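You operate a simulated robot arm through the tools that you are given. There is no shell and no other tool. Be economical: measure what you need, move in short steps, check, and stop when the job is done.

You are at the controls of a simulated two-armed robot. One attempt, no reset.

TASK
Carry the orange crate with both arms and set it on the top of the middle bench.

It is judged by the outcome, as a careful person would: the job done as asked, and still so three seconds after it is handed in. It fails if anything else is knocked over, pushed out of place, dropped, spilled or broken.

THE ROBOT
Two 7-joint arms with two-finger parallel grippers on one trunk, on a base that drives. Base frame: it is fixed to the floor where the robot stands at the start and does not move with it; the origin is under the middle of the robot, x ahead of it, y to its left, z up. Units: cm, degrees, N and s.
The left shoulder is at the start at [5, 16.1, 114.8], the right one opposite. With the tool pointing down near the work surface each hand reaches from about 22 to 68 cm from the robot's upright axis, wherever it stands, measured 20 degrees to its own side. Places, roughly: orange crate (39x26x9 cm) [50, 0, 90]; top of the middle bench [-100, 300, 80]. Payload 3.43 kg a hand.
Tool frame (each hand has its own): the origin (TCP) lies between the finger pads and is the grasp point; the fingertips stand 3 cm ahead of it; z points along the fingers, y is the line along which they close. Largest opening 9.4 cm; finger width 2.8, thickness 1; the body of the gripper, 5 by 9.6 cm, starts 5.5 cm behind the TCP.
Orientation is that of the tool frame in the base frame, as a unit quaternion [x, y, z, w]. With the fingers straight down and closing along the base's y, the tool's x points along the base's -x, its y along +y and its z along -z.

THE INTERFACE
- The arms move only by the tool jog_arm. It takes "left_deltas", "right_deltas" or both (then of equal length, played together; a hand with none holds still); each is a list of rows, each a list of 2 entries, a list of its own where there are three numbers: the shift along the tool's x, y, z in m, then the turn, a rotation vector about the tool's x, y, z in degrees. In form: [[[x, y, z], [wx, wy, wz]], ...]. A call has 1 to 12 rows; each row shifts and turns the commanded pose from where the row before left it, along the tool's axes as they then stand. "left_jaw" and "right_jaw" are, for a hand that has rows, the gripper command, from -1 (shut) to 1 (fully open), values between in proportion, set as the call begins (left out, the last holds). Each row takes 0.2 s and may step no farther than 5 cm and 8.6 degrees from the row before; otherwise, or with a gripper value out of range, the whole call is refused. Where a pose cannot be reached the arm comes as near as it can. A force on the tool above 40 N (or 10 N above the force at the start of the call, whichever is more), or a blocked arm, ends the call early, and 0.2 s more pass. Each finger travels about 4.5 cm/s and halts on what it meets, pressing with about 35 N; the grip force reading is that of the motor and also rises with nothing between the fingers. The clock runs only during rows and for 0.2 s after the last one: add rows that do not move to give the fingers time. The reply holds the time, the measured pose of the TCP, the force on the tool along the base axes, the opening and the grip force, in the units named above and with some noise, with the torque about the TCP (base axes, N m) and any sound that the robot's microphone picked up.
- Cameras (640 x 400 px; columns grow to the right, rows downward): "scene" is now at [13.96, 3.01, 128.91]; the picture's right is [0.16, -0.99, 0.00], its down [-0.34, -0.05, -0.94] and it looks along [0.93, 0.15, -0.34] (base axes); focal length 214 px, centre (320, 200). "left" rides on the left gripper at [7.6, -1.4, -10.3] in its tool frame; the picture's right is [0.18, 0.98, 0.00], its down [-0.75, 0.14, -0.64] and it looks along [-0.63, 0.12, 0.77] (tool axes); focal length 243 px, centre (320, 200). "right" rides on the right gripper at [7.6, 1.4, -10.3] in its tool frame; the picture's right is [-0.18, 0.98, 0.00], its down [-0.75, -0.14, -0.64] and it looks along [-0.63, -0.12, 0.77] (tool axes); focal length 243 px, centre (320, 200). There is no depth. A picture from a camera that has moved, and an enlarged one, comes with that camera's place and axes in the base frame and with its lens. The place of the scene camera against the robot may be out by one fixed shift of up to 1.8 cm in any direction.
- snapshot(camera): a new picture of that camera. No time passes.
- move_column(by): slides the trunk up (or, below 0, down) by that many cm; the arms and the scene camera ride with it, the base frame stays. It gives what a move gives, with no picture.
- steer(legs): drives the robot by 1 to 6 legs, each [ahead, left, turn to the left] in cm, cm and degrees, along the robot's own axes; the way and the turn of a leg run together, so that a leg with both is an arc; at most 150 cm and 180 degrees a leg. The arms and the cameras ride along, it lands a little off, and it stops where it bumps. It gives what a move gives.
- turn_head(pan, tilt): turns the head with the scene camera to pan (to the left, within 80 degrees either way) and tilt (down, from -29 to 69), counted from straight ahead of the robot. It gives what a move gives.
- inspect(camera, box): a new picture of the part [left, top, right, bottom] of that camera's present view, enlarged. No time passes.
- close_job(): hands the job in; it is judged then, once.

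Go step by step. Nothing tells you exact positions but the pictures and the camera data: compare them with the known pose of the tool, close in by small moves and look again before you grip or let go. The budget is 120 turns and 92 pictures, counting those below and the enlarged ones. Unless the task says otherwise, let go and move clear before handing in, and close with one line.

The tools are called after "Request:" as name(argument=value, ...) on one line, values as JSON. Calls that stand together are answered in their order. jog_arm: Moves the arms, as the interface text tells. Its arguments: {"type":"object","properties":{"left_deltas":{"type":"array","items":{"type":"array"}},"left_jaw":{"type":"number"},"right_deltas":{"type":"array","items":{"type":"array"}},"right_jaw":{"type":"number"}},"required":[]} The other tools are called the same way: move_column (by) slides the trunk up or down; steer (legs) drives the base; turn_head (pan, tilt) turns the head that bears the scene camera; snapshot (camera) takes a picture; inspect (camera, box) takes an enlarged picture of a part of a camera's view; close_job () hands the job in.

At the start:

```text
t: 0.0
left_ee_pos: [31.71, 14.41, 120.76]
left_tcp_rot: [0.001, 1.0, -0.001, -0.001]
left_ft_force: [0.2, -0.3, 0.5]
left_moment: [0.0, -0.01, -0.02]
left_width: 9.41
left_finger_force: 0.0
right_ee_pos: [37.67, -15.87, 118.65]
right_tcp_rot: [0.001, 1.0, -0.001, 0.0]
right_ft_force: [-0.5, 0.0, 0.0]
right_moment: [0.01, -0.01, 0.01]
right_width: 9.39
right_finger_force: 0.1
trunk travel left (down, up): [-17.5, 9.2]
robot x, y, heading: [-0.01, -0.1, 0.1]
head pan, tilt: [9.0, 19.9]
```

scene: 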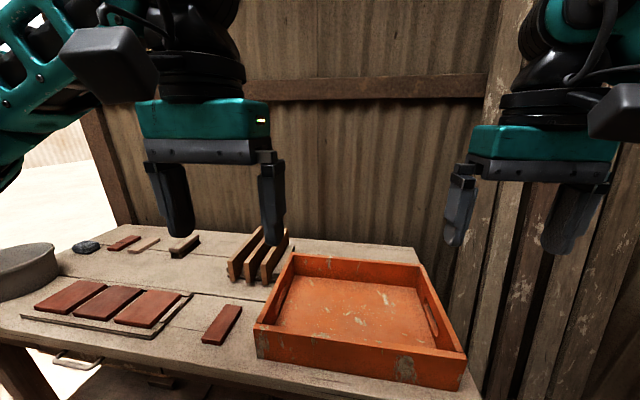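
right: 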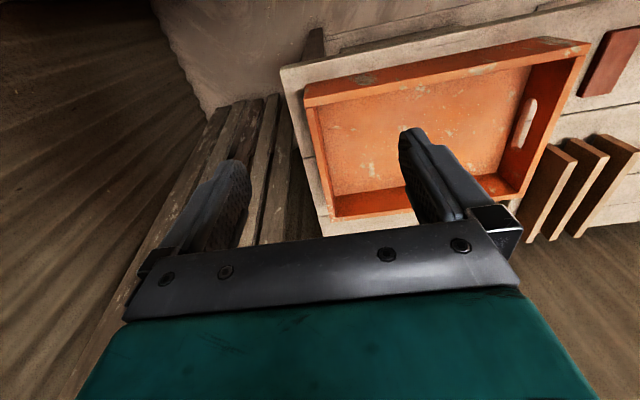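
left: 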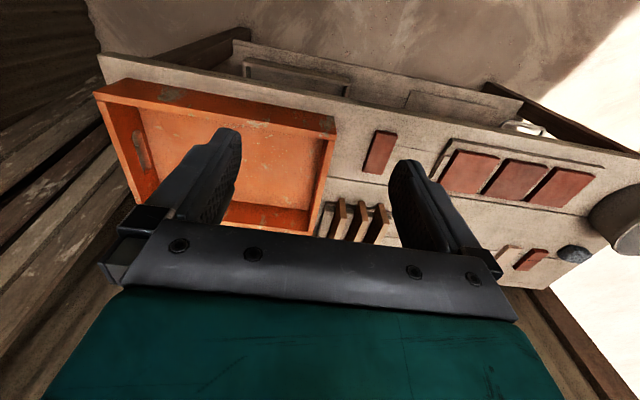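

The crate lies lengthwise across in front of me, centred near [53, 2], with handle slots in its left and right end walls. Before touching it I'll look toward the middle bench.

Request:
turn_head(pan=80, tilt=15)

Request:
snapshot(camera="scene")

Request:
turn_head(pan=0, tilt=45)

Request:
snapshot(camera="scene")

```text
t: 1.4
left_ee_pos: [31.6, 14.21, 120.69]
left_tcp_rot: [0.0, 1.0, 0.0, -0.001]
left_ft_force: [0.1, -0.2, 0.1]
left_moment: [0.0, -0.01, -0.01]
left_width: 9.41
left_finger_force: 0.0
right_ee_pos: [37.72, -15.8, 118.71]
right_tcp_rot: [0.0, 1.0, 0.0, 0.0]
right_ft_force: [-0.4, -0.4, 0.0]
right_moment: [0.01, 0.0, 0.0]
right_width: 9.37
right_finger_force: 0.1
trunk travel left (down, up): [-17.5, 9.2]
robot x, y, heading: [0.29, -0.05, -0.2]
head pan, tilt: [80.0, 15.0]
```

```text
88 pictures are left
camera scene: at [6.39, 10.75, 129.72], right [0.98, -0.17, 0.0], down [-0.05, -0.25, -0.97], along [0.17, 0.95, -0.26], focal length 214 px, centre (320, 200)
```

scene: 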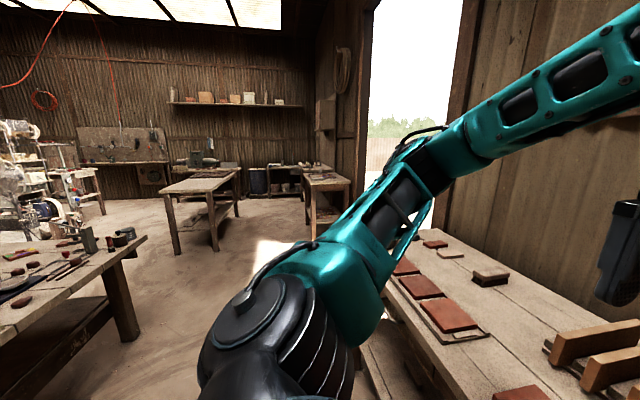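

```text
t: 3.0
left_ee_pos: [31.58, 14.28, 120.63]
left_tcp_rot: [0.0, 1.0, -0.001, -0.001]
left_ft_force: [0.0, -0.3, 0.8]
left_moment: [0.02, 0.04, 0.03]
left_width: 9.41
left_finger_force: 0.1
right_ee_pos: [37.79, -15.77, 118.69]
right_tcp_rot: [0.0, 1.0, 0.0, 0.0]
right_ft_force: [0.3, 0.0, 0.3]
right_moment: [-0.01, -0.02, 0.0]
right_width: 9.42
right_finger_force: 0.0
trunk travel left (down, up): [-17.5, 9.2]
robot x, y, heading: [0.38, -0.21, -0.3]
head pan, tilt: [0.0, 45.0]
```

```text
87 pictures are left
camera scene: at [12.89, 1.56, 125.04], right [0.0, -1.0, 0.0], down [-0.71, 0.0, -0.71], along [0.71, 0.0, -0.71], focal length 214 px, centre (320, 200)
```

scene: 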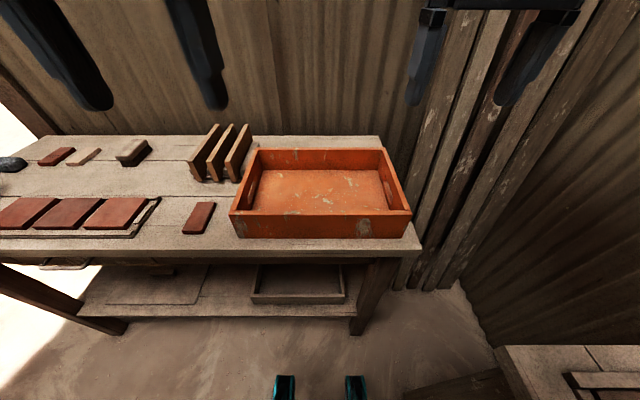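

The middle bench is the free-standing table at around (-100, 300), and the way to it is open. Now I bring both open hands above the crate's end walls, keeping well over the rims.

Request:
jog_arm(left_deltas=[[[-0.0357, 0.0112, 0.0275], [0, 0, 0]], [[-0.0357, 0.0112, 0.0275], [0, 0, 0]], [[-0.0357, 0.0112, 0.0275], [0, 0, 0]], [[-0.0357, 0.0112, 0.0275], [0, 0, 0]], [[-0.0357, 0.0112, 0.0275], [0, 0, 0]], [[-0.0357, 0.0112, 0.0275], [0, 0, 0]]], right_deltas=[[[-0.0253, -0.0028, 0.0262], [0, 0, 0]], [[-0.0253, -0.0028, 0.0262], [0, 0, 0]], [[-0.0253, -0.0028, 0.0262], [0, 0, 0]], [[-0.0253, -0.0028, 0.0262], [0, 0, 0]], [[-0.0253, -0.0028, 0.0262], [0, 0, 0]], [[-0.0253, -0.0028, 0.0262], [0, 0, 0]]], left_jaw=1, right_jaw=1)

Request:
snapshot(camera="scene")

Request:
snapshot(camera="left")

Request:
snapshot(camera="right")

```text
t: 4.4
left_ee_pos: [52.91, 20.89, 104.16]
left_tcp_rot: [0.001, 1.0, 0.0, -0.002]
left_ft_force: [0.6, -0.2, -0.1]
left_moment: [0.01, 0.01, 0.0]
left_width: 9.4
left_finger_force: 0.1
right_ee_pos: [53.15, -17.71, 102.91]
right_tcp_rot: [-0.001, 1.0, 0.0, -0.001]
right_ft_force: [0.1, -0.1, -0.1]
right_moment: [-0.01, 0.02, 0.0]
right_width: 9.42
right_finger_force: 0.1
trunk travel left (down, up): [-17.5, 9.2]
robot x, y, heading: [-0.19, -0.09, 0.1]
head pan, tilt: [0.0, 45.0]
```

```text
86 pictures are left
camera scene: at [12.97, 1.55, 125.03], right [0.0, -1.0, 0.0], down [-0.71, 0.0, -0.71], along [0.71, 0.0, -0.71], focal length 214 px, centre (320, 200)
```

scene: 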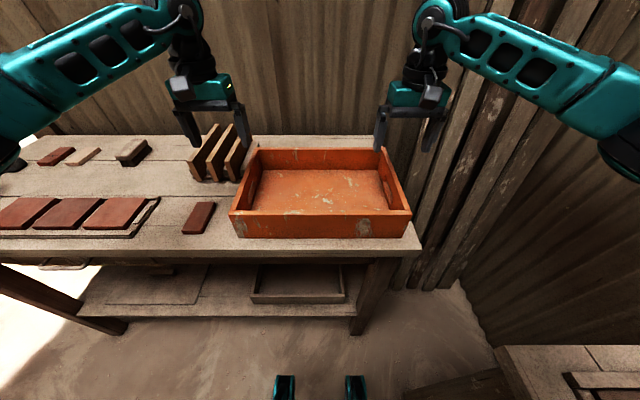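

```text
85 pictures are left
camera left: at [45.29, 19.42, 114.31], right [-0.18, 0.98, 0.0], down [0.75, 0.14, 0.64], along [0.63, 0.12, -0.77], focal length 243 px, centre (320, 200)
```

left: 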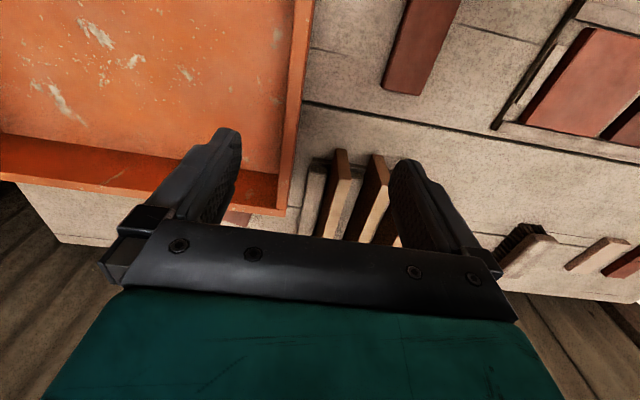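

```text
84 pictures are left
camera right: at [45.38, -16.17, 113.2], right [0.18, 0.98, 0.0], down [0.75, -0.14, 0.64], along [0.63, -0.12, -0.77], focal length 243 px, centre (320, 200)
```

right: 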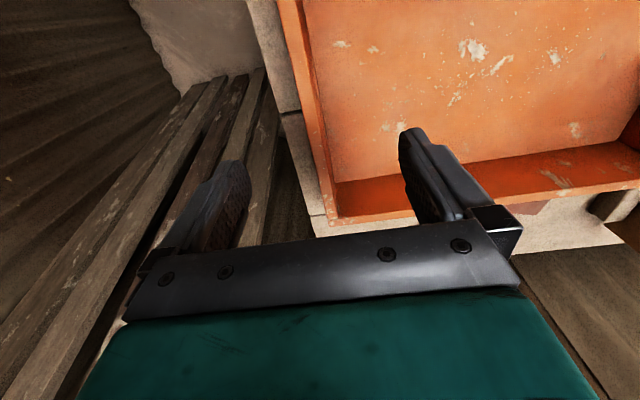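

Both hands are about over the end walls (outer faces near y = +19.2 and -18.8, rim near z = 93). The upright wooden slats stand close to the left hand, so I'll look closer before going down.

Request:
inspect(camera="scene", box=[160, 60, 320, 160])

Request:
inspect(camera="left", box=[240, 100, 440, 250])

Request:
inspect(camera="scene", box=[220, 130, 420, 250])

```text
4.00 times, centred on (240, 110) of scene
camera zoom: at [12.97, 1.55, 125.03], right [0.0, -1.0, 0.0], down [-0.71, 0.0, -0.71], along [0.71, 0.0, -0.71], focal length 858 px, centre (640, 560)
```

zoom: 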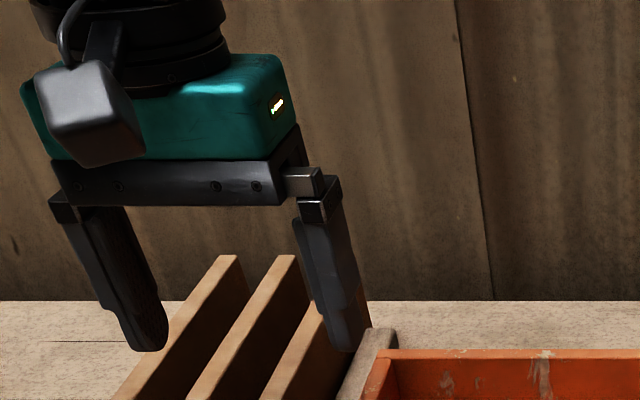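

```text
2.67 times, centred on (340, 175) of left
camera zoom: at [45.29, 19.42, 114.31], right [-0.18, 0.98, 0.0], down [0.75, 0.14, 0.64], along [0.63, 0.12, -0.77], focal length 647 px, centre (267, 267)
```

zoom: 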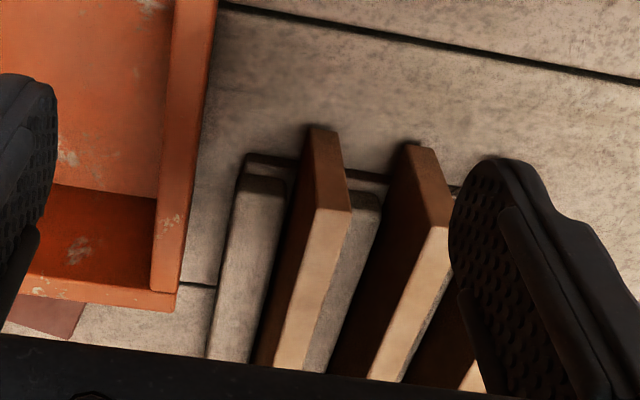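

```text
3.20 times, centred on (320, 190) of scene
camera zoom: at [12.97, 1.55, 125.03], right [0.0, -1.0, 0.0], down [-0.71, 0.0, -0.71], along [0.71, 0.0, -0.71], focal length 686 px, centre (320, 232)
```

zoom: 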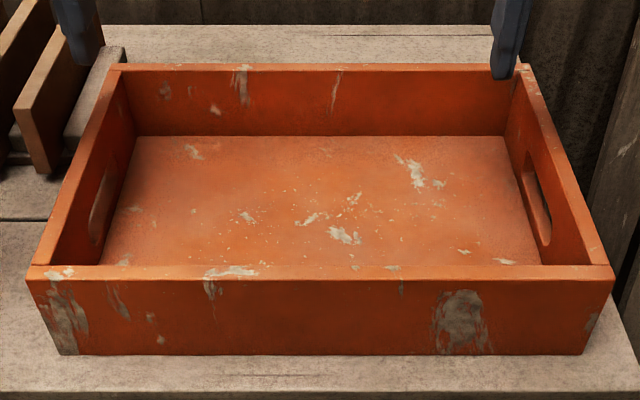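

The slats' near faces are at about x = 60, so a grip at x ≈ 52.7 is clear of them. I'll centre the hands on the walls and stop with the tips just above the rims.

Request:
jog_arm(left_deltas=[[[0.002, -0.024, 0], [0, 0, 0]], [[0, 0, 0.03], [0, 0, 0]], [[0, 0, 0.032], [0, 0, 0]]], right_deltas=[[[0.004, -0.005, 0], [0, 0, 0]], [[0, 0, 0.03], [0, 0, 0]], [[0, 0, 0.02], [0, 0, 0]]])

Request:
snapshot(camera="scene")

Request:
snapshot(camera="left")

Request:
snapshot(camera="right")

```text
t: 5.2
left_ee_pos: [52.53, 18.42, 97.94]
left_tcp_rot: [0.0, 1.0, 0.0, 0.0]
left_ft_force: [0.1, 0.1, -0.9]
left_moment: [0.03, -0.02, 0.02]
left_width: 9.39
left_finger_force: 0.0
right_ee_pos: [52.48, -18.02, 97.89]
right_tcp_rot: [-0.001, 1.0, 0.001, 0.0]
right_ft_force: [-0.4, 0.1, 0.4]
right_moment: [-0.01, -0.02, -0.03]
right_width: 9.43
right_finger_force: 0.1
trunk travel left (down, up): [-17.5, 9.2]
robot x, y, heading: [-0.08, -0.08, 0.3]
head pan, tilt: [0.0, 45.0]
```

```text
80 pictures are left
camera scene: at [12.91, 1.55, 125.04], right [0.0, -1.0, 0.0], down [-0.71, 0.0, -0.71], along [0.71, 0.0, -0.71], focal length 214 px, centre (320, 200)
```

scene: 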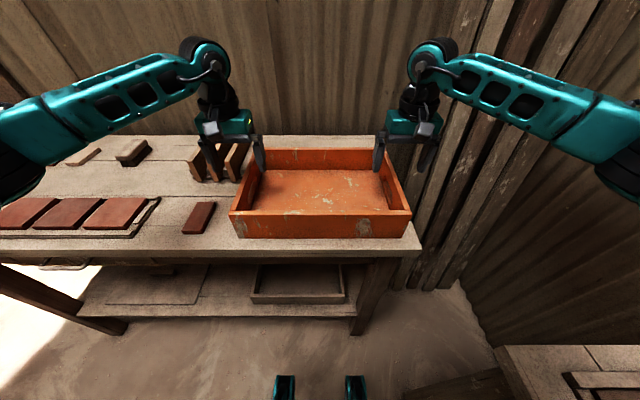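

```text
79 pictures are left
camera left: at [44.92, 17.14, 108.15], right [-0.18, 0.98, 0.0], down [0.75, 0.14, 0.64], along [0.63, 0.12, -0.77], focal length 243 px, centre (320, 200)
```

left: 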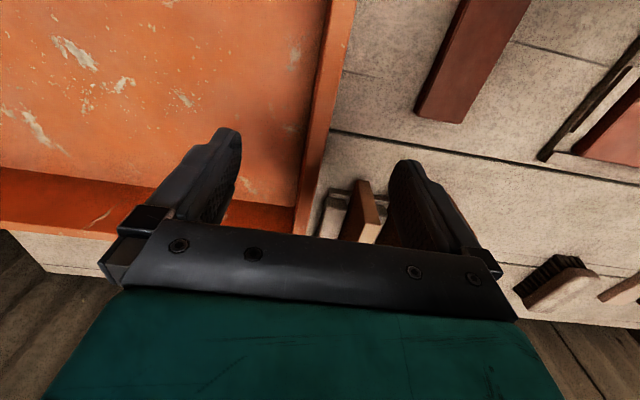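

```text
78 pictures are left
camera right: at [44.84, -16.71, 108.21], right [0.18, 0.98, 0.0], down [0.75, -0.14, 0.64], along [0.63, -0.12, -0.77], focal length 243 px, centre (320, 200)
```

right: 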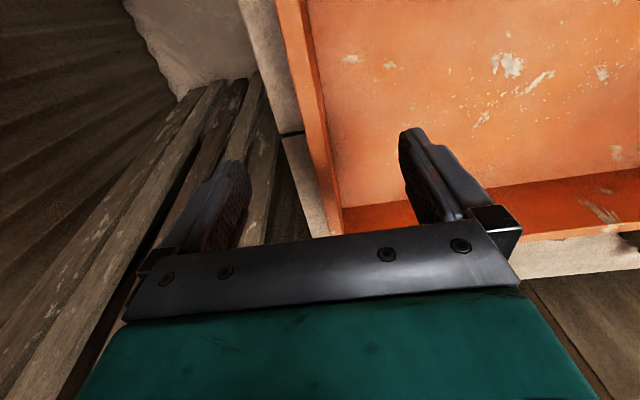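

Both walls lie centred between the open fingers. Now straight down about 7.7 cm, staying clear of the tray floor.

Request:
jog_arm(left_deltas=[[[0, -0.003, 0.03], [0, 0, 0]], [[0, 0, 0.03], [0, 0, 0]], [[0, 0, 0.017], [0, 0, 0]], [[0, 0, 0], [0, 0, 0]]], right_deltas=[[[0, 0, 0.03], [0, 0, 0]], [[0, 0, 0.03], [0, 0, 0]], [[0, 0, 0.017], [0, 0, 0]], [[0, 0, 0], [0, 0, 0]]])

Request:
snapshot(camera="scene")

Request:
snapshot(camera="left")

```text
t: 6.2
left_ee_pos: [52.76, 18.17, 90.37]
left_tcp_rot: [0.0, 1.0, -0.001, 0.001]
left_ft_force: [0.7, 0.7, 0.0]
left_moment: [0.0, -0.01, -0.03]
left_width: 9.4
left_finger_force: 0.0
right_ee_pos: [52.52, -18.04, 90.27]
right_tcp_rot: [0.0, 1.0, 0.0, 0.0]
right_ft_force: [-0.4, -0.6, 0.1]
right_moment: [-0.01, 0.03, 0.03]
right_width: 9.39
right_finger_force: 0.1
trunk travel left (down, up): [-17.5, 9.2]
robot x, y, heading: [-0.17, -0.09, -0.2]
head pan, tilt: [0.0, 45.0]
```

```text
77 pictures are left
camera scene: at [12.89, 1.55, 125.04], right [0.0, -1.0, 0.0], down [-0.71, 0.0, -0.71], along [0.71, 0.0, -0.71], focal length 214 px, centre (320, 200)
```

scene: 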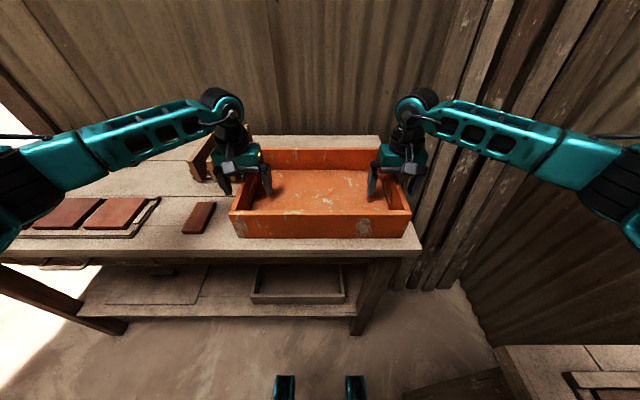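

```text
76 pictures are left
camera left: at [45.14, 16.86, 100.57], right [-0.18, 0.98, 0.0], down [0.75, 0.14, 0.64], along [0.63, 0.12, -0.77], focal length 243 px, centre (320, 200)
```

left: 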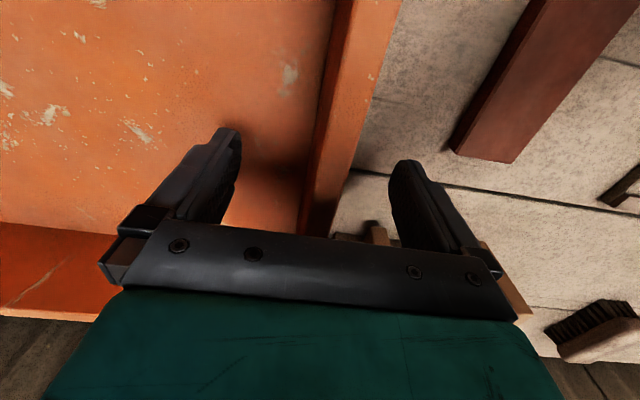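

The fingers straddle both walls without contact. Closing both grippers.

Request:
jog_arm(left_deltas=[[[0, 0, 0], [0, 0, 0]], [[0, 0, 0], [0, 0, 0]], [[0, 0, 0], [0, 0, 0]], [[0, 0, 0], [0, 0, 0]], [[0, 0, 0], [0, 0, 0]], [[0, 0, 0], [0, 0, 0]], [[0, 0, 0], [0, 0, 0]]], right_deltas=[[[0, 0, 0], [0, 0, 0]], [[0, 0, 0], [0, 0, 0]], [[0, 0, 0], [0, 0, 0]], [[0, 0, 0], [0, 0, 0]], [[0, 0, 0], [0, 0, 0]], [[0, 0, 0], [0, 0, 0]], [[0, 0, 0], [0, 0, 0]]], left_jaw=-1, right_jaw=-1)

Request:
snapshot(camera="scene")

```text
t: 7.8
left_ee_pos: [52.77, 18.26, 90.32]
left_tcp_rot: [-0.001, 1.0, 0.001, -0.001]
left_ft_force: [-0.1, 14.5, 0.3]
left_moment: [-0.35, -0.02, -0.25]
left_width: 1.72
left_finger_force: 35.1
right_ee_pos: [52.55, -18.39, 90.32]
right_tcp_rot: [0.001, 1.0, -0.002, 0.0]
right_ft_force: [-0.7, -19.3, 2.7]
right_moment: [0.43, 0.24, 0.31]
right_width: 1.73
right_finger_force: 35.0
trunk travel left (down, up): [-17.5, 9.2]
robot x, y, heading: [-0.28, 0.31, -0.2]
head pan, tilt: [0.0, 45.0]
```

```text
75 pictures are left
camera scene: at [12.87, 1.5, 125.04], right [0.0, -1.0, 0.0], down [-0.71, 0.0, -0.71], along [0.71, 0.0, -0.71], focal length 214 px, centre (320, 200)
```

scene: 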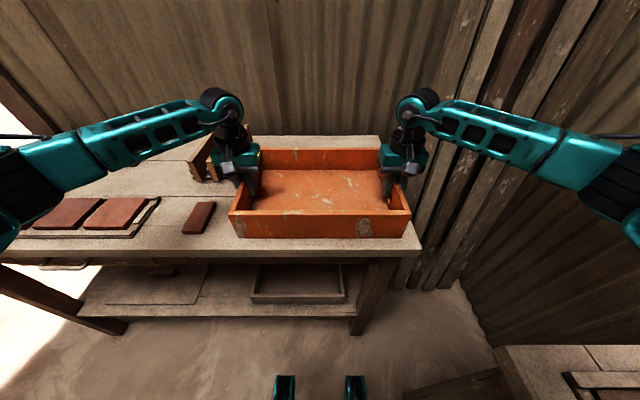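

Both grips closed on 1.7 cm walls with full force. The hands squeeze slightly inward, so I ease each outward 3 mm and then lift a little.

Request:
jog_arm(left_deltas=[[[0, 0.003, 0], [0, 0, 0]], [[0, 0, 0], [0, 0, 0]]], right_deltas=[[[0, -0.003, 0], [0, 0, 0]], [[0, 0, 0], [0, 0, 0]]])

Request:
jog_arm(left_deltas=[[[0, 0, -0.01], [0, 0, 0]], [[0, 0, -0.01], [0, 0, 0]], [[0, 0, -0.01], [0, 0, 0]], [[0, 0, 0], [0, 0, 0]]], right_deltas=[[[0, 0, -0.01], [0, 0, 0]], [[0, 0, -0.01], [0, 0, 0]], [[0, 0, -0.01], [0, 0, 0]], [[0, 0, 0], [0, 0, 0]]])

Request:
snapshot(camera="scene")

```text
t: 8.4
left_ee_pos: [52.81, 18.44, 90.45]
left_tcp_rot: [0.001, 1.0, -0.002, 0.0]
left_ft_force: [-3.1, 2.5, 2.4]
left_moment: [0.24, 0.07, 0.11]
left_width: 1.72
left_finger_force: 34.5
right_ee_pos: [52.56, -18.35, 90.27]
right_tcp_rot: [-0.001, 1.0, 0.001, 0.0]
right_ft_force: [1.8, -7.3, 0.7]
right_moment: [-0.17, 0.38, -0.26]
right_width: 1.74
right_finger_force: 34.6
trunk travel left (down, up): [-17.5, 9.2]
robot x, y, heading: [0.12, -0.09, 0.3]
head pan, tilt: [0.0, 45.0]
```

```text
t: 9.4
left_ee_pos: [52.96, 18.55, 93.3]
left_tcp_rot: [0.001, 1.0, -0.002, -0.001]
left_ft_force: [0.4, -6.2, -4.7]
left_moment: [0.25, 0.14, 0.16]
left_width: 1.76
left_finger_force: 34.8
right_ee_pos: [52.64, -18.07, 93.2]
right_tcp_rot: [-0.001, 1.0, 0.0, -0.001]
right_ft_force: [-0.5, 6.5, -6.6]
right_moment: [-0.46, -0.03, -0.15]
right_width: 1.74
right_finger_force: 35.2
trunk travel left (down, up): [-17.5, 9.2]
robot x, y, heading: [-0.12, -0.12, -0.3]
head pan, tilt: [0.0, 45.0]
```

```text
74 pictures are left
camera scene: at [12.99, 1.55, 125.02], right [0.0, -1.0, 0.0], down [-0.71, 0.0, -0.71], along [0.71, 0.0, -0.71], focal length 214 px, centre (320, 200)
```

scene: 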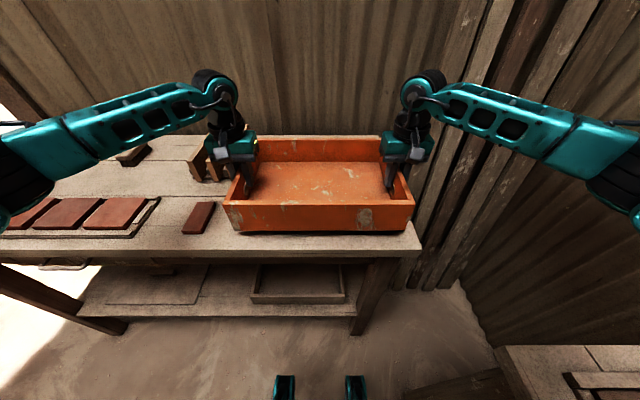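

The crate is up level, about 11 N in total, and both grips hold. I raise the trunk so it clears everything on the bench, then check both sides before driving.

Request:
move_column(by=9)

Request:
snapshot(camera="scene")

Request:
turn_head(pan=-80, tilt=30)

Request:
snapshot(camera="scene")

Request:
turn_head(pan=80, tilt=35)

Request:
snapshot(camera="scene")

```text
t: 10.6
left_ee_pos: [52.85, 18.55, 102.25]
left_tcp_rot: [0.0, 1.0, -0.002, -0.002]
left_ft_force: [-0.4, -16.0, -5.1]
left_moment: [0.31, 0.18, 0.16]
left_width: 1.74
left_finger_force: 35.0
right_ee_pos: [52.68, -18.24, 102.26]
right_tcp_rot: [-0.001, 1.0, 0.001, -0.001]
right_ft_force: [-0.4, 17.0, -7.2]
right_moment: [-0.56, 0.0, -0.13]
right_width: 1.74
right_finger_force: 34.6
trunk travel left (down, up): [-26.5, 0.2]
robot x, y, heading: [-0.32, 0.02, 0.1]
head pan, tilt: [0.0, 45.0]
```

```text
73 pictures are left
camera scene: at [13.02, 1.55, 134.01], right [0.0, -1.0, 0.0], down [-0.71, 0.0, -0.71], along [0.71, 0.0, -0.71], focal length 214 px, centre (320, 200)
```

scene: 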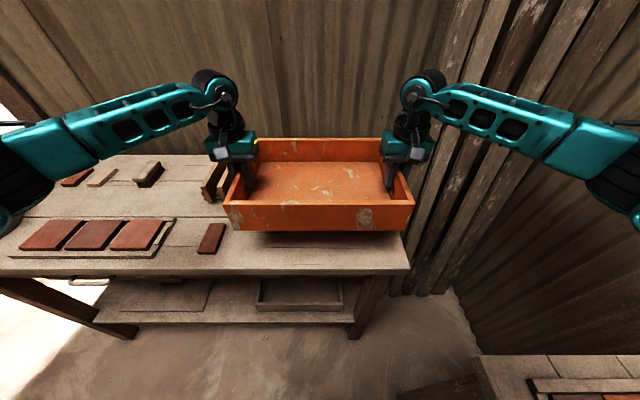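

```text
t: 12.1
left_ee_pos: [52.87, 18.52, 102.3]
left_tcp_rot: [0.001, 1.0, -0.001, 0.0]
left_ft_force: [0.4, -22.6, -4.6]
left_moment: [0.33, -0.11, 0.15]
left_width: 1.76
left_finger_force: 34.8
right_ee_pos: [52.64, -18.27, 102.36]
right_tcp_rot: [0.0, 1.0, 0.002, -0.001]
right_ft_force: [0.4, 23.4, -5.0]
right_moment: [-0.57, 0.25, -0.1]
right_width: 1.74
right_finger_force: 34.7
trunk travel left (down, up): [-26.5, 0.2]
robot x, y, heading: [-0.2, -0.12, 0.1]
head pan, tilt: [-80.0, 30.0]
```

```text
72 pictures are left
camera scene: at [6.44, -7.36, 136.29], right [-0.98, -0.17, 0.0], down [-0.09, 0.49, -0.87], along [0.15, -0.85, -0.5], focal length 214 px, centre (320, 200)
```

scene: 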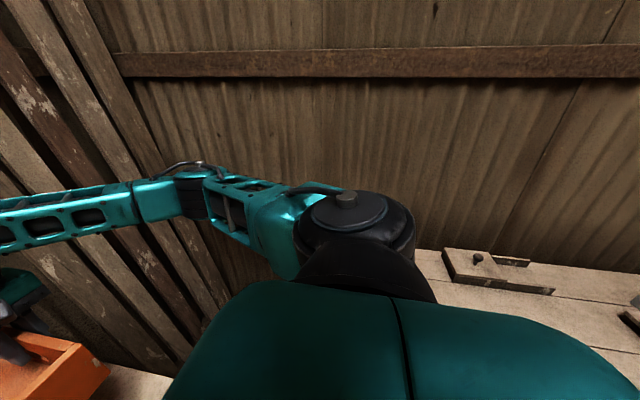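

```text
t: 14.6
left_ee_pos: [52.87, 18.53, 102.29]
left_tcp_rot: [0.001, 1.0, -0.002, -0.001]
left_ft_force: [0.3, -22.3, -5.2]
left_moment: [0.32, -0.02, 0.15]
left_width: 1.74
left_finger_force: 35.5
right_ee_pos: [52.59, -18.25, 102.23]
right_tcp_rot: [0.0, 1.0, 0.001, -0.001]
right_ft_force: [0.4, 23.1, -5.9]
right_moment: [-0.5, 0.15, -0.09]
right_width: 1.76
right_finger_force: 34.7
trunk travel left (down, up): [-26.5, 0.2]
robot x, y, heading: [-0.19, 0.16, 0.0]
head pan, tilt: [80.0, 35.0]
```

```text
71 pictures are left
camera scene: at [6.4, 10.22, 135.51], right [0.98, -0.17, 0.0], down [-0.1, -0.56, -0.82], along [0.14, 0.81, -0.57], focal length 214 px, centre (320, 200)
```

scene: 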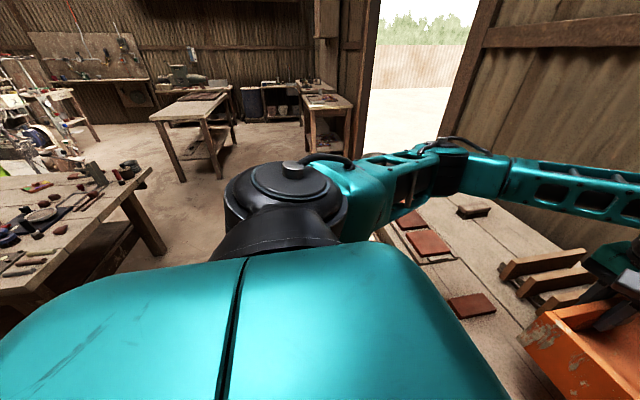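

The way is clear: left bench edge is at about x = -69, middle bench free ahead. I relieve the outward pull on the grips, then back off 15 cm and turn left 90°.

Request:
jog_arm(left_deltas=[[[0, -0.002, 0], [0, 0, 0]], [[0, 0, 0], [0, 0, 0]]], right_deltas=[[[0, 0.002, 0], [0, 0, 0]], [[0, 0, 0], [0, 0, 0]]])

Request:
steer(legs=[[-15, 0, 0], [0, 0, 45]])

Request:
turn_head(pan=0, tilt=35)

Request:
snapshot(camera="scene")

```text
t: 15.2
left_ee_pos: [52.91, 18.54, 102.27]
left_tcp_rot: [-0.001, 1.0, 0.0, 0.0]
left_ft_force: [0.8, -11.1, -4.3]
left_moment: [-0.15, 0.1, -0.22]
left_width: 1.75
left_finger_force: 34.2
right_ee_pos: [52.58, -18.24, 102.26]
right_tcp_rot: [0.001, 1.0, 0.0, 0.0]
right_ft_force: [1.0, 10.1, -6.2]
right_moment: [-0.16, 0.08, 0.18]
right_width: 1.73
right_finger_force: 34.9
trunk travel left (down, up): [-26.5, 0.2]
robot x, y, heading: [0.1, 0.01, 0.1]
head pan, tilt: [80.0, 35.0]
```

```text
t: 18.6
left_ee_pos: [10.48, 49.78, 102.36]
left_tcp_rot: [-0.371, 0.929, -0.001, 0.0]
left_ft_force: [-11.1, 11.0, -5.0]
left_moment: [-0.39, -0.15, -0.15]
left_width: 1.75
left_finger_force: 35.3
right_ee_pos: [35.64, 23.02, 102.25]
right_tcp_rot: [-0.37, 0.929, -0.001, -0.001]
right_ft_force: [10.7, -10.8, -6.6]
right_moment: [0.05, 0.05, 0.11]
right_width: 1.77
right_finger_force: 34.6
trunk travel left (down, up): [-26.5, 0.2]
robot x, y, heading: [-15.09, 0.0, 43.8]
head pan, tilt: [80.0, 35.0]
```

```text
t: 20.1
left_ee_pos: [10.61, 49.72, 102.21]
left_tcp_rot: [-0.372, 0.928, -0.001, -0.001]
left_ft_force: [0.4, -1.2, -4.5]
left_moment: [-0.23, -0.07, -0.2]
left_width: 1.75
left_finger_force: 35.0
right_ee_pos: [35.54, 23.0, 102.23]
right_tcp_rot: [-0.37, 0.929, -0.001, 0.0]
right_ft_force: [0.7, 0.5, -6.4]
right_moment: [-0.09, -0.02, 0.12]
right_width: 1.76
right_finger_force: 34.8
trunk travel left (down, up): [-26.5, 0.2]
robot x, y, heading: [-15.36, -0.17, 43.4]
head pan, tilt: [0.0, 35.0]
```

```text
70 pictures are left
camera scene: at [-4.91, 10.41, 135.5], right [0.69, -0.72, 0.0], down [-0.42, -0.4, -0.82], along [0.59, 0.56, -0.57], focal length 214 px, centre (320, 200)
```

scene: 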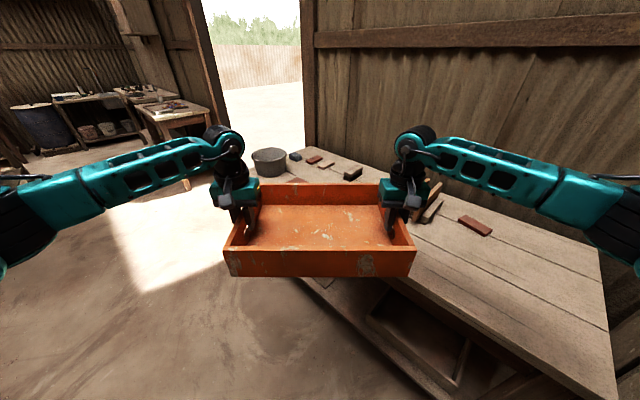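

The crate rides steadily and everything is clear. Completing the turn to face +y.

Request:
steer(legs=[[0, 0, 46.5]])

Request:
snapshot(camera="scene")

Request:
turn_head(pan=25, tilt=15)

Request:
snapshot(camera="scene")

```text
t: 22.6
left_ee_pos: [-32.81, 53.09, 102.22]
left_tcp_rot: [-0.703, 0.711, 0.0, -0.001]
left_ft_force: [-0.1, -0.3, -4.3]
left_moment: [-0.1, -0.23, -0.19]
left_width: 1.74
left_finger_force: 35.3
right_ee_pos: [3.84, 52.43, 102.33]
right_tcp_rot: [-0.701, 0.713, -0.001, 0.0]
right_ft_force: [-1.0, -0.4, -6.9]
right_moment: [-0.11, -0.08, 0.12]
right_width: 1.72
right_finger_force: 34.9
trunk travel left (down, up): [-26.5, 0.2]
robot x, y, heading: [-14.87, -0.03, 89.3]
head pan, tilt: [0.0, 35.0]
```

```text
69 pictures are left
camera scene: at [-14.13, 14.43, 135.5], right [1.0, -0.01, 0.0], down [-0.01, -0.57, -0.82], along [0.01, 0.82, -0.57], focal length 214 px, centre (320, 200)
```

scene: 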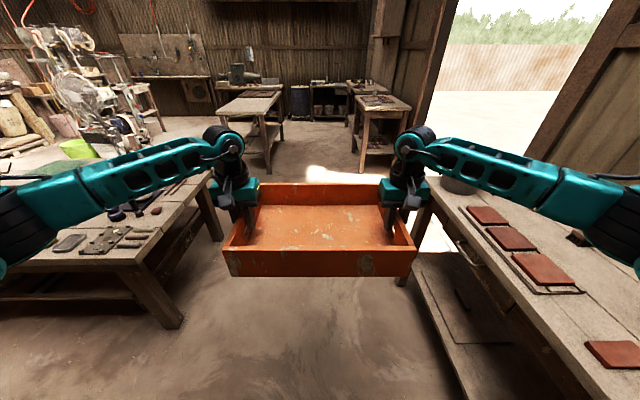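

```text
t: 23.5
left_ee_pos: [-32.86, 53.0, 102.27]
left_tcp_rot: [-0.702, 0.712, 0.0, -0.001]
left_ft_force: [1.6, -0.6, -5.6]
left_moment: [-0.11, -0.18, -0.17]
left_width: 1.74
left_finger_force: 35.2
right_ee_pos: [3.85, 52.26, 102.15]
right_tcp_rot: [-0.702, 0.712, -0.001, 0.0]
right_ft_force: [-1.1, 0.2, -6.3]
right_moment: [-0.03, -0.06, 0.13]
right_width: 1.74
right_finger_force: 35.0
trunk travel left (down, up): [-26.5, 0.2]
robot x, y, heading: [-15.23, 0.08, 89.7]
head pan, tilt: [25.0, 15.0]
```

```text
68 pictures are left
camera scene: at [-18.05, 14.15, 138.7], right [0.91, 0.41, 0.0], down [0.11, -0.24, -0.97], along [-0.4, 0.88, -0.26], focal length 214 px, centre (320, 200)
```

scene: 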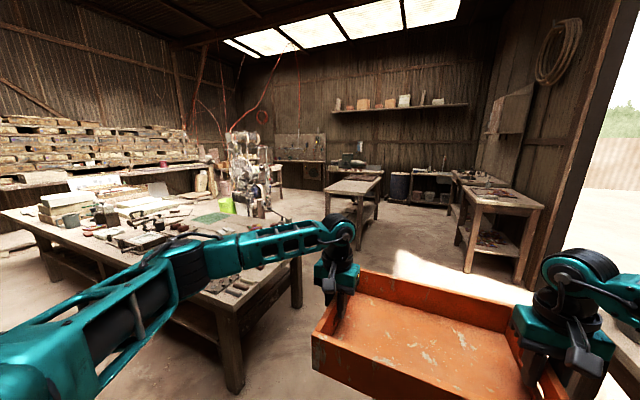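

Facing +y now; the aisle between the benches (x ≈ -71 to 36) is centred on me, and the middle bench top looks bare from here. I drive forward along the aisle.

Request:
steer(legs=[[70, 0, 0], [65, 0, 0]])

Request:
snapshot(camera="scene")

```text
t: 30.6
left_ee_pos: [-33.46, 188.71, 102.29]
left_tcp_rot: [0.71, -0.704, 0.001, 0.001]
left_ft_force: [1.4, -0.5, -5.0]
left_moment: [-0.09, -0.19, -0.12]
left_width: 1.75
left_finger_force: 34.3
right_ee_pos: [3.29, 188.56, 102.19]
right_tcp_rot: [0.709, -0.705, 0.002, 0.001]
right_ft_force: [-1.1, -0.4, -5.4]
right_moment: [-0.06, -0.05, 0.09]
right_width: 1.73
right_finger_force: 34.6
trunk travel left (down, up): [-26.5, 0.2]
robot x, y, heading: [-14.5, 135.8, 90.5]
head pan, tilt: [25.0, 15.0]
```

```text
67 pictures are left
camera scene: at [-17.86, 149.94, 138.7], right [0.9, 0.43, 0.0], down [0.11, -0.24, -0.97], along [-0.41, 0.87, -0.26], focal length 214 px, centre (320, 200)
```

scene: 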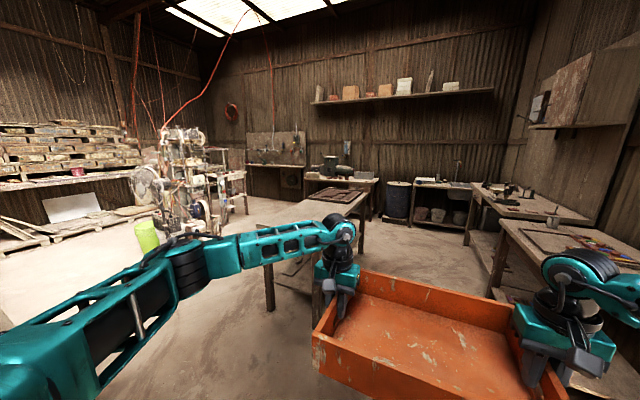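

The bench is ahead-left, with something flat lying on its far part. I look more closely before planning the approach.

Request:
turn_head(pan=55, tilt=20)

Request:
snapshot(camera="scene")

Request:
inspect(camera="scene", box=[340, 100, 540, 225])

```text
t: 31.5
left_ee_pos: [-33.28, 188.63, 102.16]
left_tcp_rot: [0.709, -0.705, 0.001, 0.0]
left_ft_force: [0.3, -0.6, -4.9]
left_moment: [-0.12, -0.21, -0.21]
left_width: 1.74
left_finger_force: 35.1
right_ee_pos: [3.22, 188.49, 102.17]
right_tcp_rot: [0.709, -0.705, 0.002, 0.0]
right_ft_force: [-1.1, 0.1, -5.5]
right_moment: [-0.04, -0.02, 0.12]
right_width: 1.76
right_finger_force: 35.4
trunk travel left (down, up): [-26.5, 0.2]
robot x, y, heading: [-14.99, 135.92, 90.3]
head pan, tilt: [55.0, 20.0]
```

```text
66 pictures are left
camera scene: at [-21.51, 146.76, 137.89], right [0.57, 0.82, 0.0], down [0.28, -0.2, -0.94], along [-0.77, 0.53, -0.34], focal length 214 px, centre (320, 200)
```

scene: 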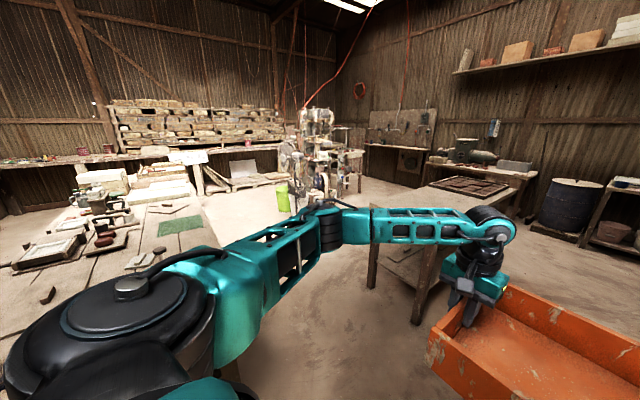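

```text
3.20 times, centred on (440, 162) of scene
camera zoom: at [-21.51, 146.76, 137.89], right [0.57, 0.82, 0.0], down [0.28, -0.2, -0.94], along [-0.77, 0.53, -0.34], focal length 686 px, centre (-64, 320)
```

zoom: 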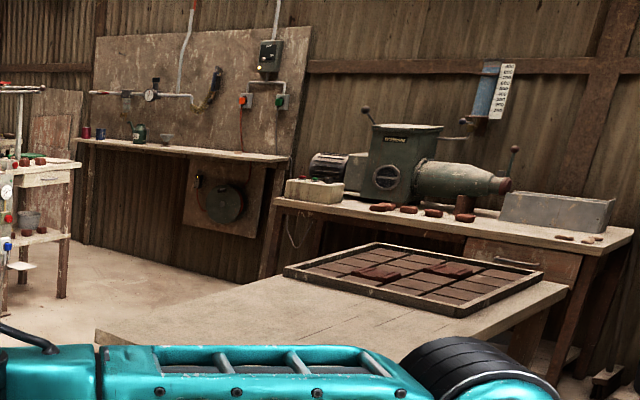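

The bench's free top spans roughly x -125…-70, y 262…347, with a brick tray beyond; z ≈ 80. The crate bottom at z ≈ 96 passes over it, so I drive ahead and then sideways to line up with it.

Request:
steer(legs=[[52, 0, 0], [0, 60, 0]])

Request:
turn_head(pan=20, tilt=30)

Request:
snapshot(camera="scene")

```text
t: 37.5
left_ee_pos: [-91.55, 241.07, 102.21]
left_tcp_rot: [-0.705, 0.709, -0.001, -0.001]
left_ft_force: [0.9, 0.2, -5.1]
left_moment: [-0.09, -0.17, -0.11]
left_width: 1.73
left_finger_force: 34.9
right_ee_pos: [-55.07, 240.6, 102.21]
right_tcp_rot: [-0.705, 0.709, -0.001, 0.0]
right_ft_force: [-1.4, -1.1, -5.9]
right_moment: [-0.06, -0.02, 0.12]
right_width: 1.75
right_finger_force: 35.0
trunk travel left (down, up): [-26.5, 0.2]
robot x, y, heading: [-73.38, 187.83, 89.7]
head pan, tilt: [55.0, 20.0]
```

```text
t: 38.5
left_ee_pos: [-91.69, 241.23, 102.21]
left_tcp_rot: [-0.706, 0.708, 0.0, -0.002]
left_ft_force: [1.0, 0.1, -4.9]
left_moment: [-0.1, -0.16, -0.16]
left_width: 1.71
left_finger_force: 35.2
right_ee_pos: [-54.92, 240.77, 102.12]
right_tcp_rot: [-0.704, 0.71, -0.001, -0.001]
right_ft_force: [-1.5, -0.5, -5.8]
right_moment: [-0.02, -0.05, 0.12]
right_width: 1.74
right_finger_force: 34.9
trunk travel left (down, up): [-26.5, 0.2]
robot x, y, heading: [-73.58, 188.39, 89.8]
head pan, tilt: [20.0, 30.0]
```

```text
64 pictures are left
camera scene: at [-75.67, 202.35, 136.28], right [0.94, 0.34, 0.0], down [0.17, -0.47, -0.87], along [-0.29, 0.81, -0.5], focal length 214 px, centre (320, 200)
```

scene: 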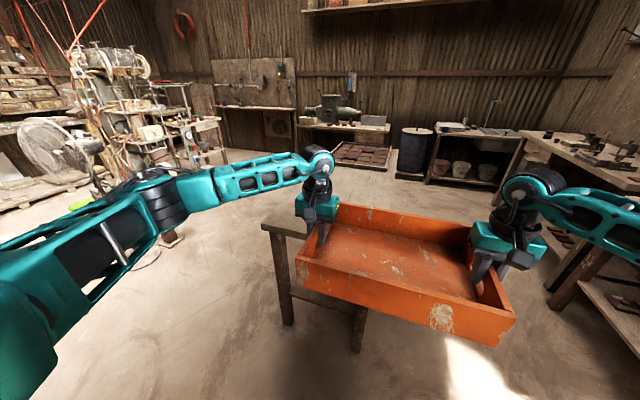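

The bench's near-left corner is at about (-125, 264), as expected. I slide left another 24 cm, then look straight ahead.

Request:
steer(legs=[[0, 24, 0], [18, 0, 0]])

Request:
turn_head(pan=0, tilt=35)

Request:
snapshot(camera="scene")

Request:
snapshot(camera="left")

Request:
snapshot(camera="right")

```text
t: 41.4
left_ee_pos: [-115.67, 259.53, 102.13]
left_tcp_rot: [-0.705, 0.709, -0.002, -0.002]
left_ft_force: [0.9, 0.3, -4.2]
left_moment: [-0.09, -0.14, -0.14]
left_width: 1.74
left_finger_force: 34.8
right_ee_pos: [-78.96, 258.87, 102.24]
right_tcp_rot: [-0.704, 0.71, -0.003, 0.0]
right_ft_force: [-1.8, -0.4, -5.9]
right_moment: [-0.12, -0.03, 0.06]
right_width: 1.75
right_finger_force: 35.1
trunk travel left (down, up): [-26.5, 0.2]
robot x, y, heading: [-97.82, 206.35, 89.5]
head pan, tilt: [20.0, 30.0]
```

```text
t: 42.2
left_ee_pos: [-115.75, 259.45, 102.23]
left_tcp_rot: [-0.704, 0.71, 0.0, -0.001]
left_ft_force: [-0.3, 0.1, -5.3]
left_moment: [-0.05, -0.18, -0.14]
left_width: 1.75
left_finger_force: 34.5
right_ee_pos: [-78.95, 258.76, 102.23]
right_tcp_rot: [-0.703, 0.711, -0.002, 0.0]
right_ft_force: [-1.6, 0.9, -5.5]
right_moment: [-0.03, 0.01, 0.1]
right_width: 1.74
right_finger_force: 34.7
trunk travel left (down, up): [-26.5, 0.2]
robot x, y, heading: [-97.75, 206.1, 89.8]
head pan, tilt: [0.0, 35.0]
```

```text
63 pictures are left
camera scene: at [-96.73, 220.83, 135.5], right [1.0, -0.01, 0.0], down [0.0, -0.57, -0.82], along [0.01, 0.82, -0.57], focal length 214 px, centre (320, 200)
```

scene: 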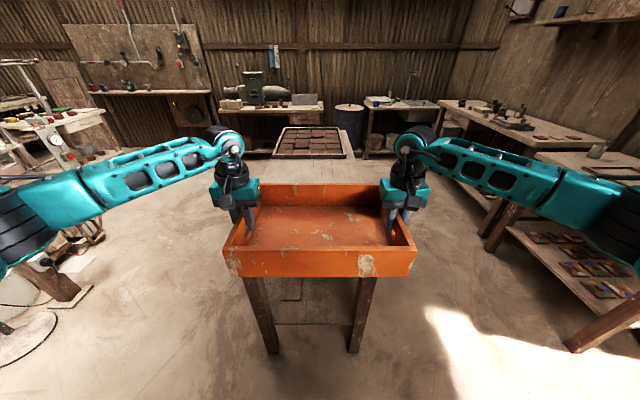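

```text
62 pictures are left
camera left: at [-114.28, 251.82, 112.44], right [-0.98, -0.18, 0.0], down [-0.14, 0.76, 0.64], along [-0.11, 0.63, -0.77], focal length 243 px, centre (320, 200)
```

left: 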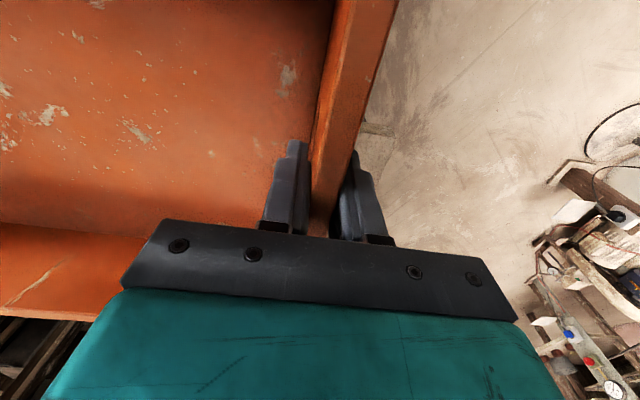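

```text
61 pictures are left
camera right: at [-80.51, 251.22, 112.57], right [-0.98, 0.19, 0.0], down [0.15, 0.75, 0.64], along [0.13, 0.63, -0.77], focal length 243 px, centre (320, 200)
```

right: 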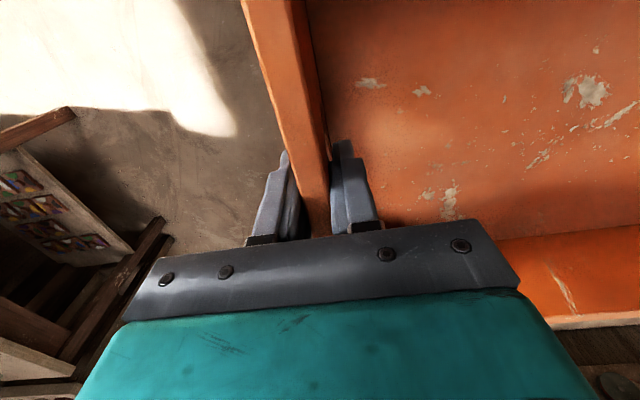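

The crate is lined up: bench top runs x ≈ -127…-73, near edge y ≈ 264. Before closing in, I check that my left elbow has room by the fan and machine.

Request:
turn_head(pan=65, tilt=30)

Request:
snapshot(camera="scene")

```text
t: 43.6
left_ee_pos: [-115.56, 259.39, 102.2]
left_tcp_rot: [-0.705, 0.709, -0.001, -0.001]
left_ft_force: [1.3, -0.3, -4.6]
left_moment: [-0.09, -0.18, -0.12]
left_width: 1.73
left_finger_force: 35.2
right_ee_pos: [-78.95, 258.82, 102.17]
right_tcp_rot: [-0.703, 0.711, -0.001, -0.001]
right_ft_force: [-0.4, 0.8, -5.9]
right_moment: [-0.07, 0.01, 0.11]
right_width: 1.76
right_finger_force: 35.3
trunk travel left (down, up): [-26.5, 0.2]
robot x, y, heading: [-97.25, 206.43, 89.8]
head pan, tilt: [65.0, 30.0]
```

```text
60 pictures are left
camera scene: at [-104.96, 215.93, 136.29], right [0.43, 0.9, 0.0], down [0.45, -0.22, -0.87], along [-0.78, 0.37, -0.5], focal length 214 px, centre (320, 200)
```

scene: 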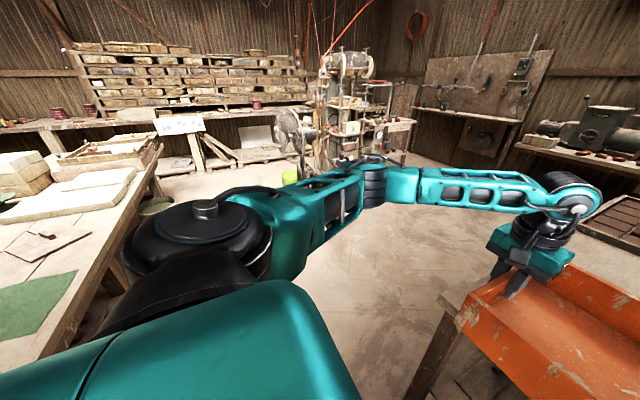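

There's plenty of room on the left. Closing in: slight left, then forward 17 cm.

Request:
steer(legs=[[0, 2.5, 0], [17, 0, 0]])

Request:
turn_head(pan=0, tilt=45)

Request:
snapshot(camera="scene")

Request:
snapshot(camera="left")

Request:
snapshot(camera="right")

```text
t: 45.5
left_ee_pos: [-118.28, 275.97, 102.11]
left_tcp_rot: [-0.706, 0.708, -0.001, -0.001]
left_ft_force: [0.9, -0.1, -5.4]
left_moment: [-0.08, -0.18, -0.15]
left_width: 1.74
left_finger_force: 34.9
right_ee_pos: [-81.48, 275.67, 102.09]
right_tcp_rot: [-0.705, 0.71, -0.002, 0.0]
right_ft_force: [-1.9, 0.4, -6.0]
right_moment: [-0.11, -0.05, 0.09]
right_width: 1.74
right_finger_force: 35.3
trunk travel left (down, up): [-26.5, 0.2]
robot x, y, heading: [-100.04, 223.06, 89.9]
head pan, tilt: [65.0, 30.0]
```

```text
t: 46.8
left_ee_pos: [-118.31, 276.08, 102.12]
left_tcp_rot: [-0.705, 0.709, -0.002, -0.002]
left_ft_force: [1.9, 0.1, -5.4]
left_moment: [-0.11, -0.17, -0.13]
left_width: 1.74
left_finger_force: 35.2
right_ee_pos: [-81.5, 275.72, 102.28]
right_tcp_rot: [-0.706, 0.709, -0.002, 0.0]
right_ft_force: [-0.7, -0.1, -6.7]
right_moment: [-0.09, 0.03, 0.09]
right_width: 1.75
right_finger_force: 35.1
trunk travel left (down, up): [-26.5, 0.2]
robot x, y, heading: [-100.21, 223.13, 89.6]
head pan, tilt: [0.0, 45.0]
```

```text
59 pictures are left
camera scene: at [-99.15, 236.89, 134.02], right [1.0, 0.0, 0.0], down [0.0, -0.71, -0.71], along [0.0, 0.71, -0.71], focal length 214 px, centre (320, 200)
```

scene: 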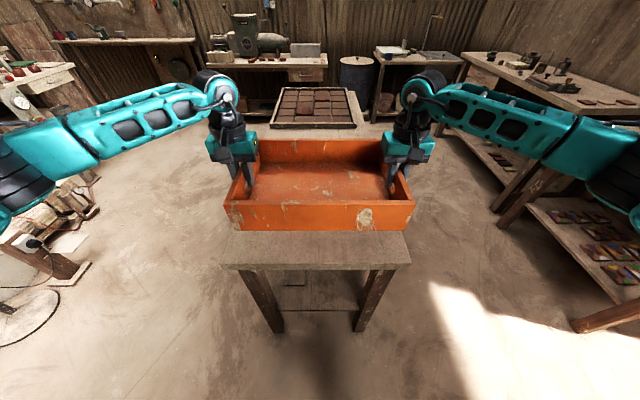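

```text
58 pictures are left
camera left: at [-116.84, 268.47, 112.44], right [-0.98, -0.18, 0.0], down [-0.14, 0.76, 0.64], along [-0.12, 0.63, -0.77], focal length 243 px, centre (320, 200)
```

left: 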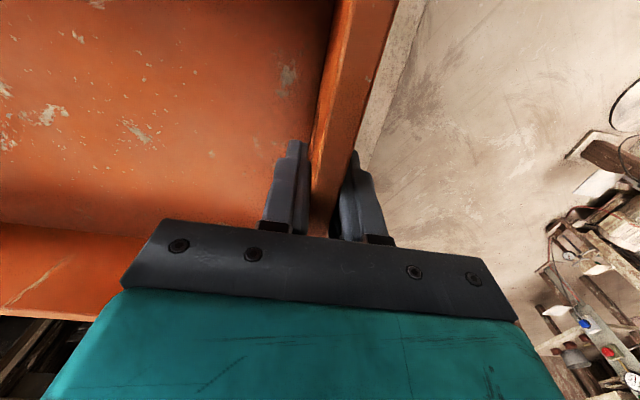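

```text
57 pictures are left
camera right: at [-83.07, 268.03, 112.57], right [-0.98, 0.19, 0.0], down [0.14, 0.75, 0.64], along [0.12, 0.63, -0.77], focal length 243 px, centre (320, 200)
```

right: 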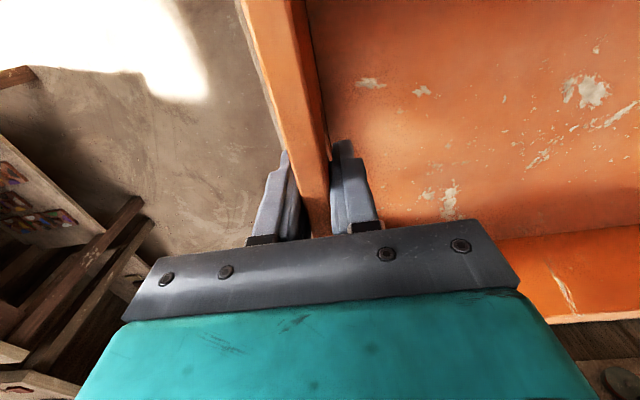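

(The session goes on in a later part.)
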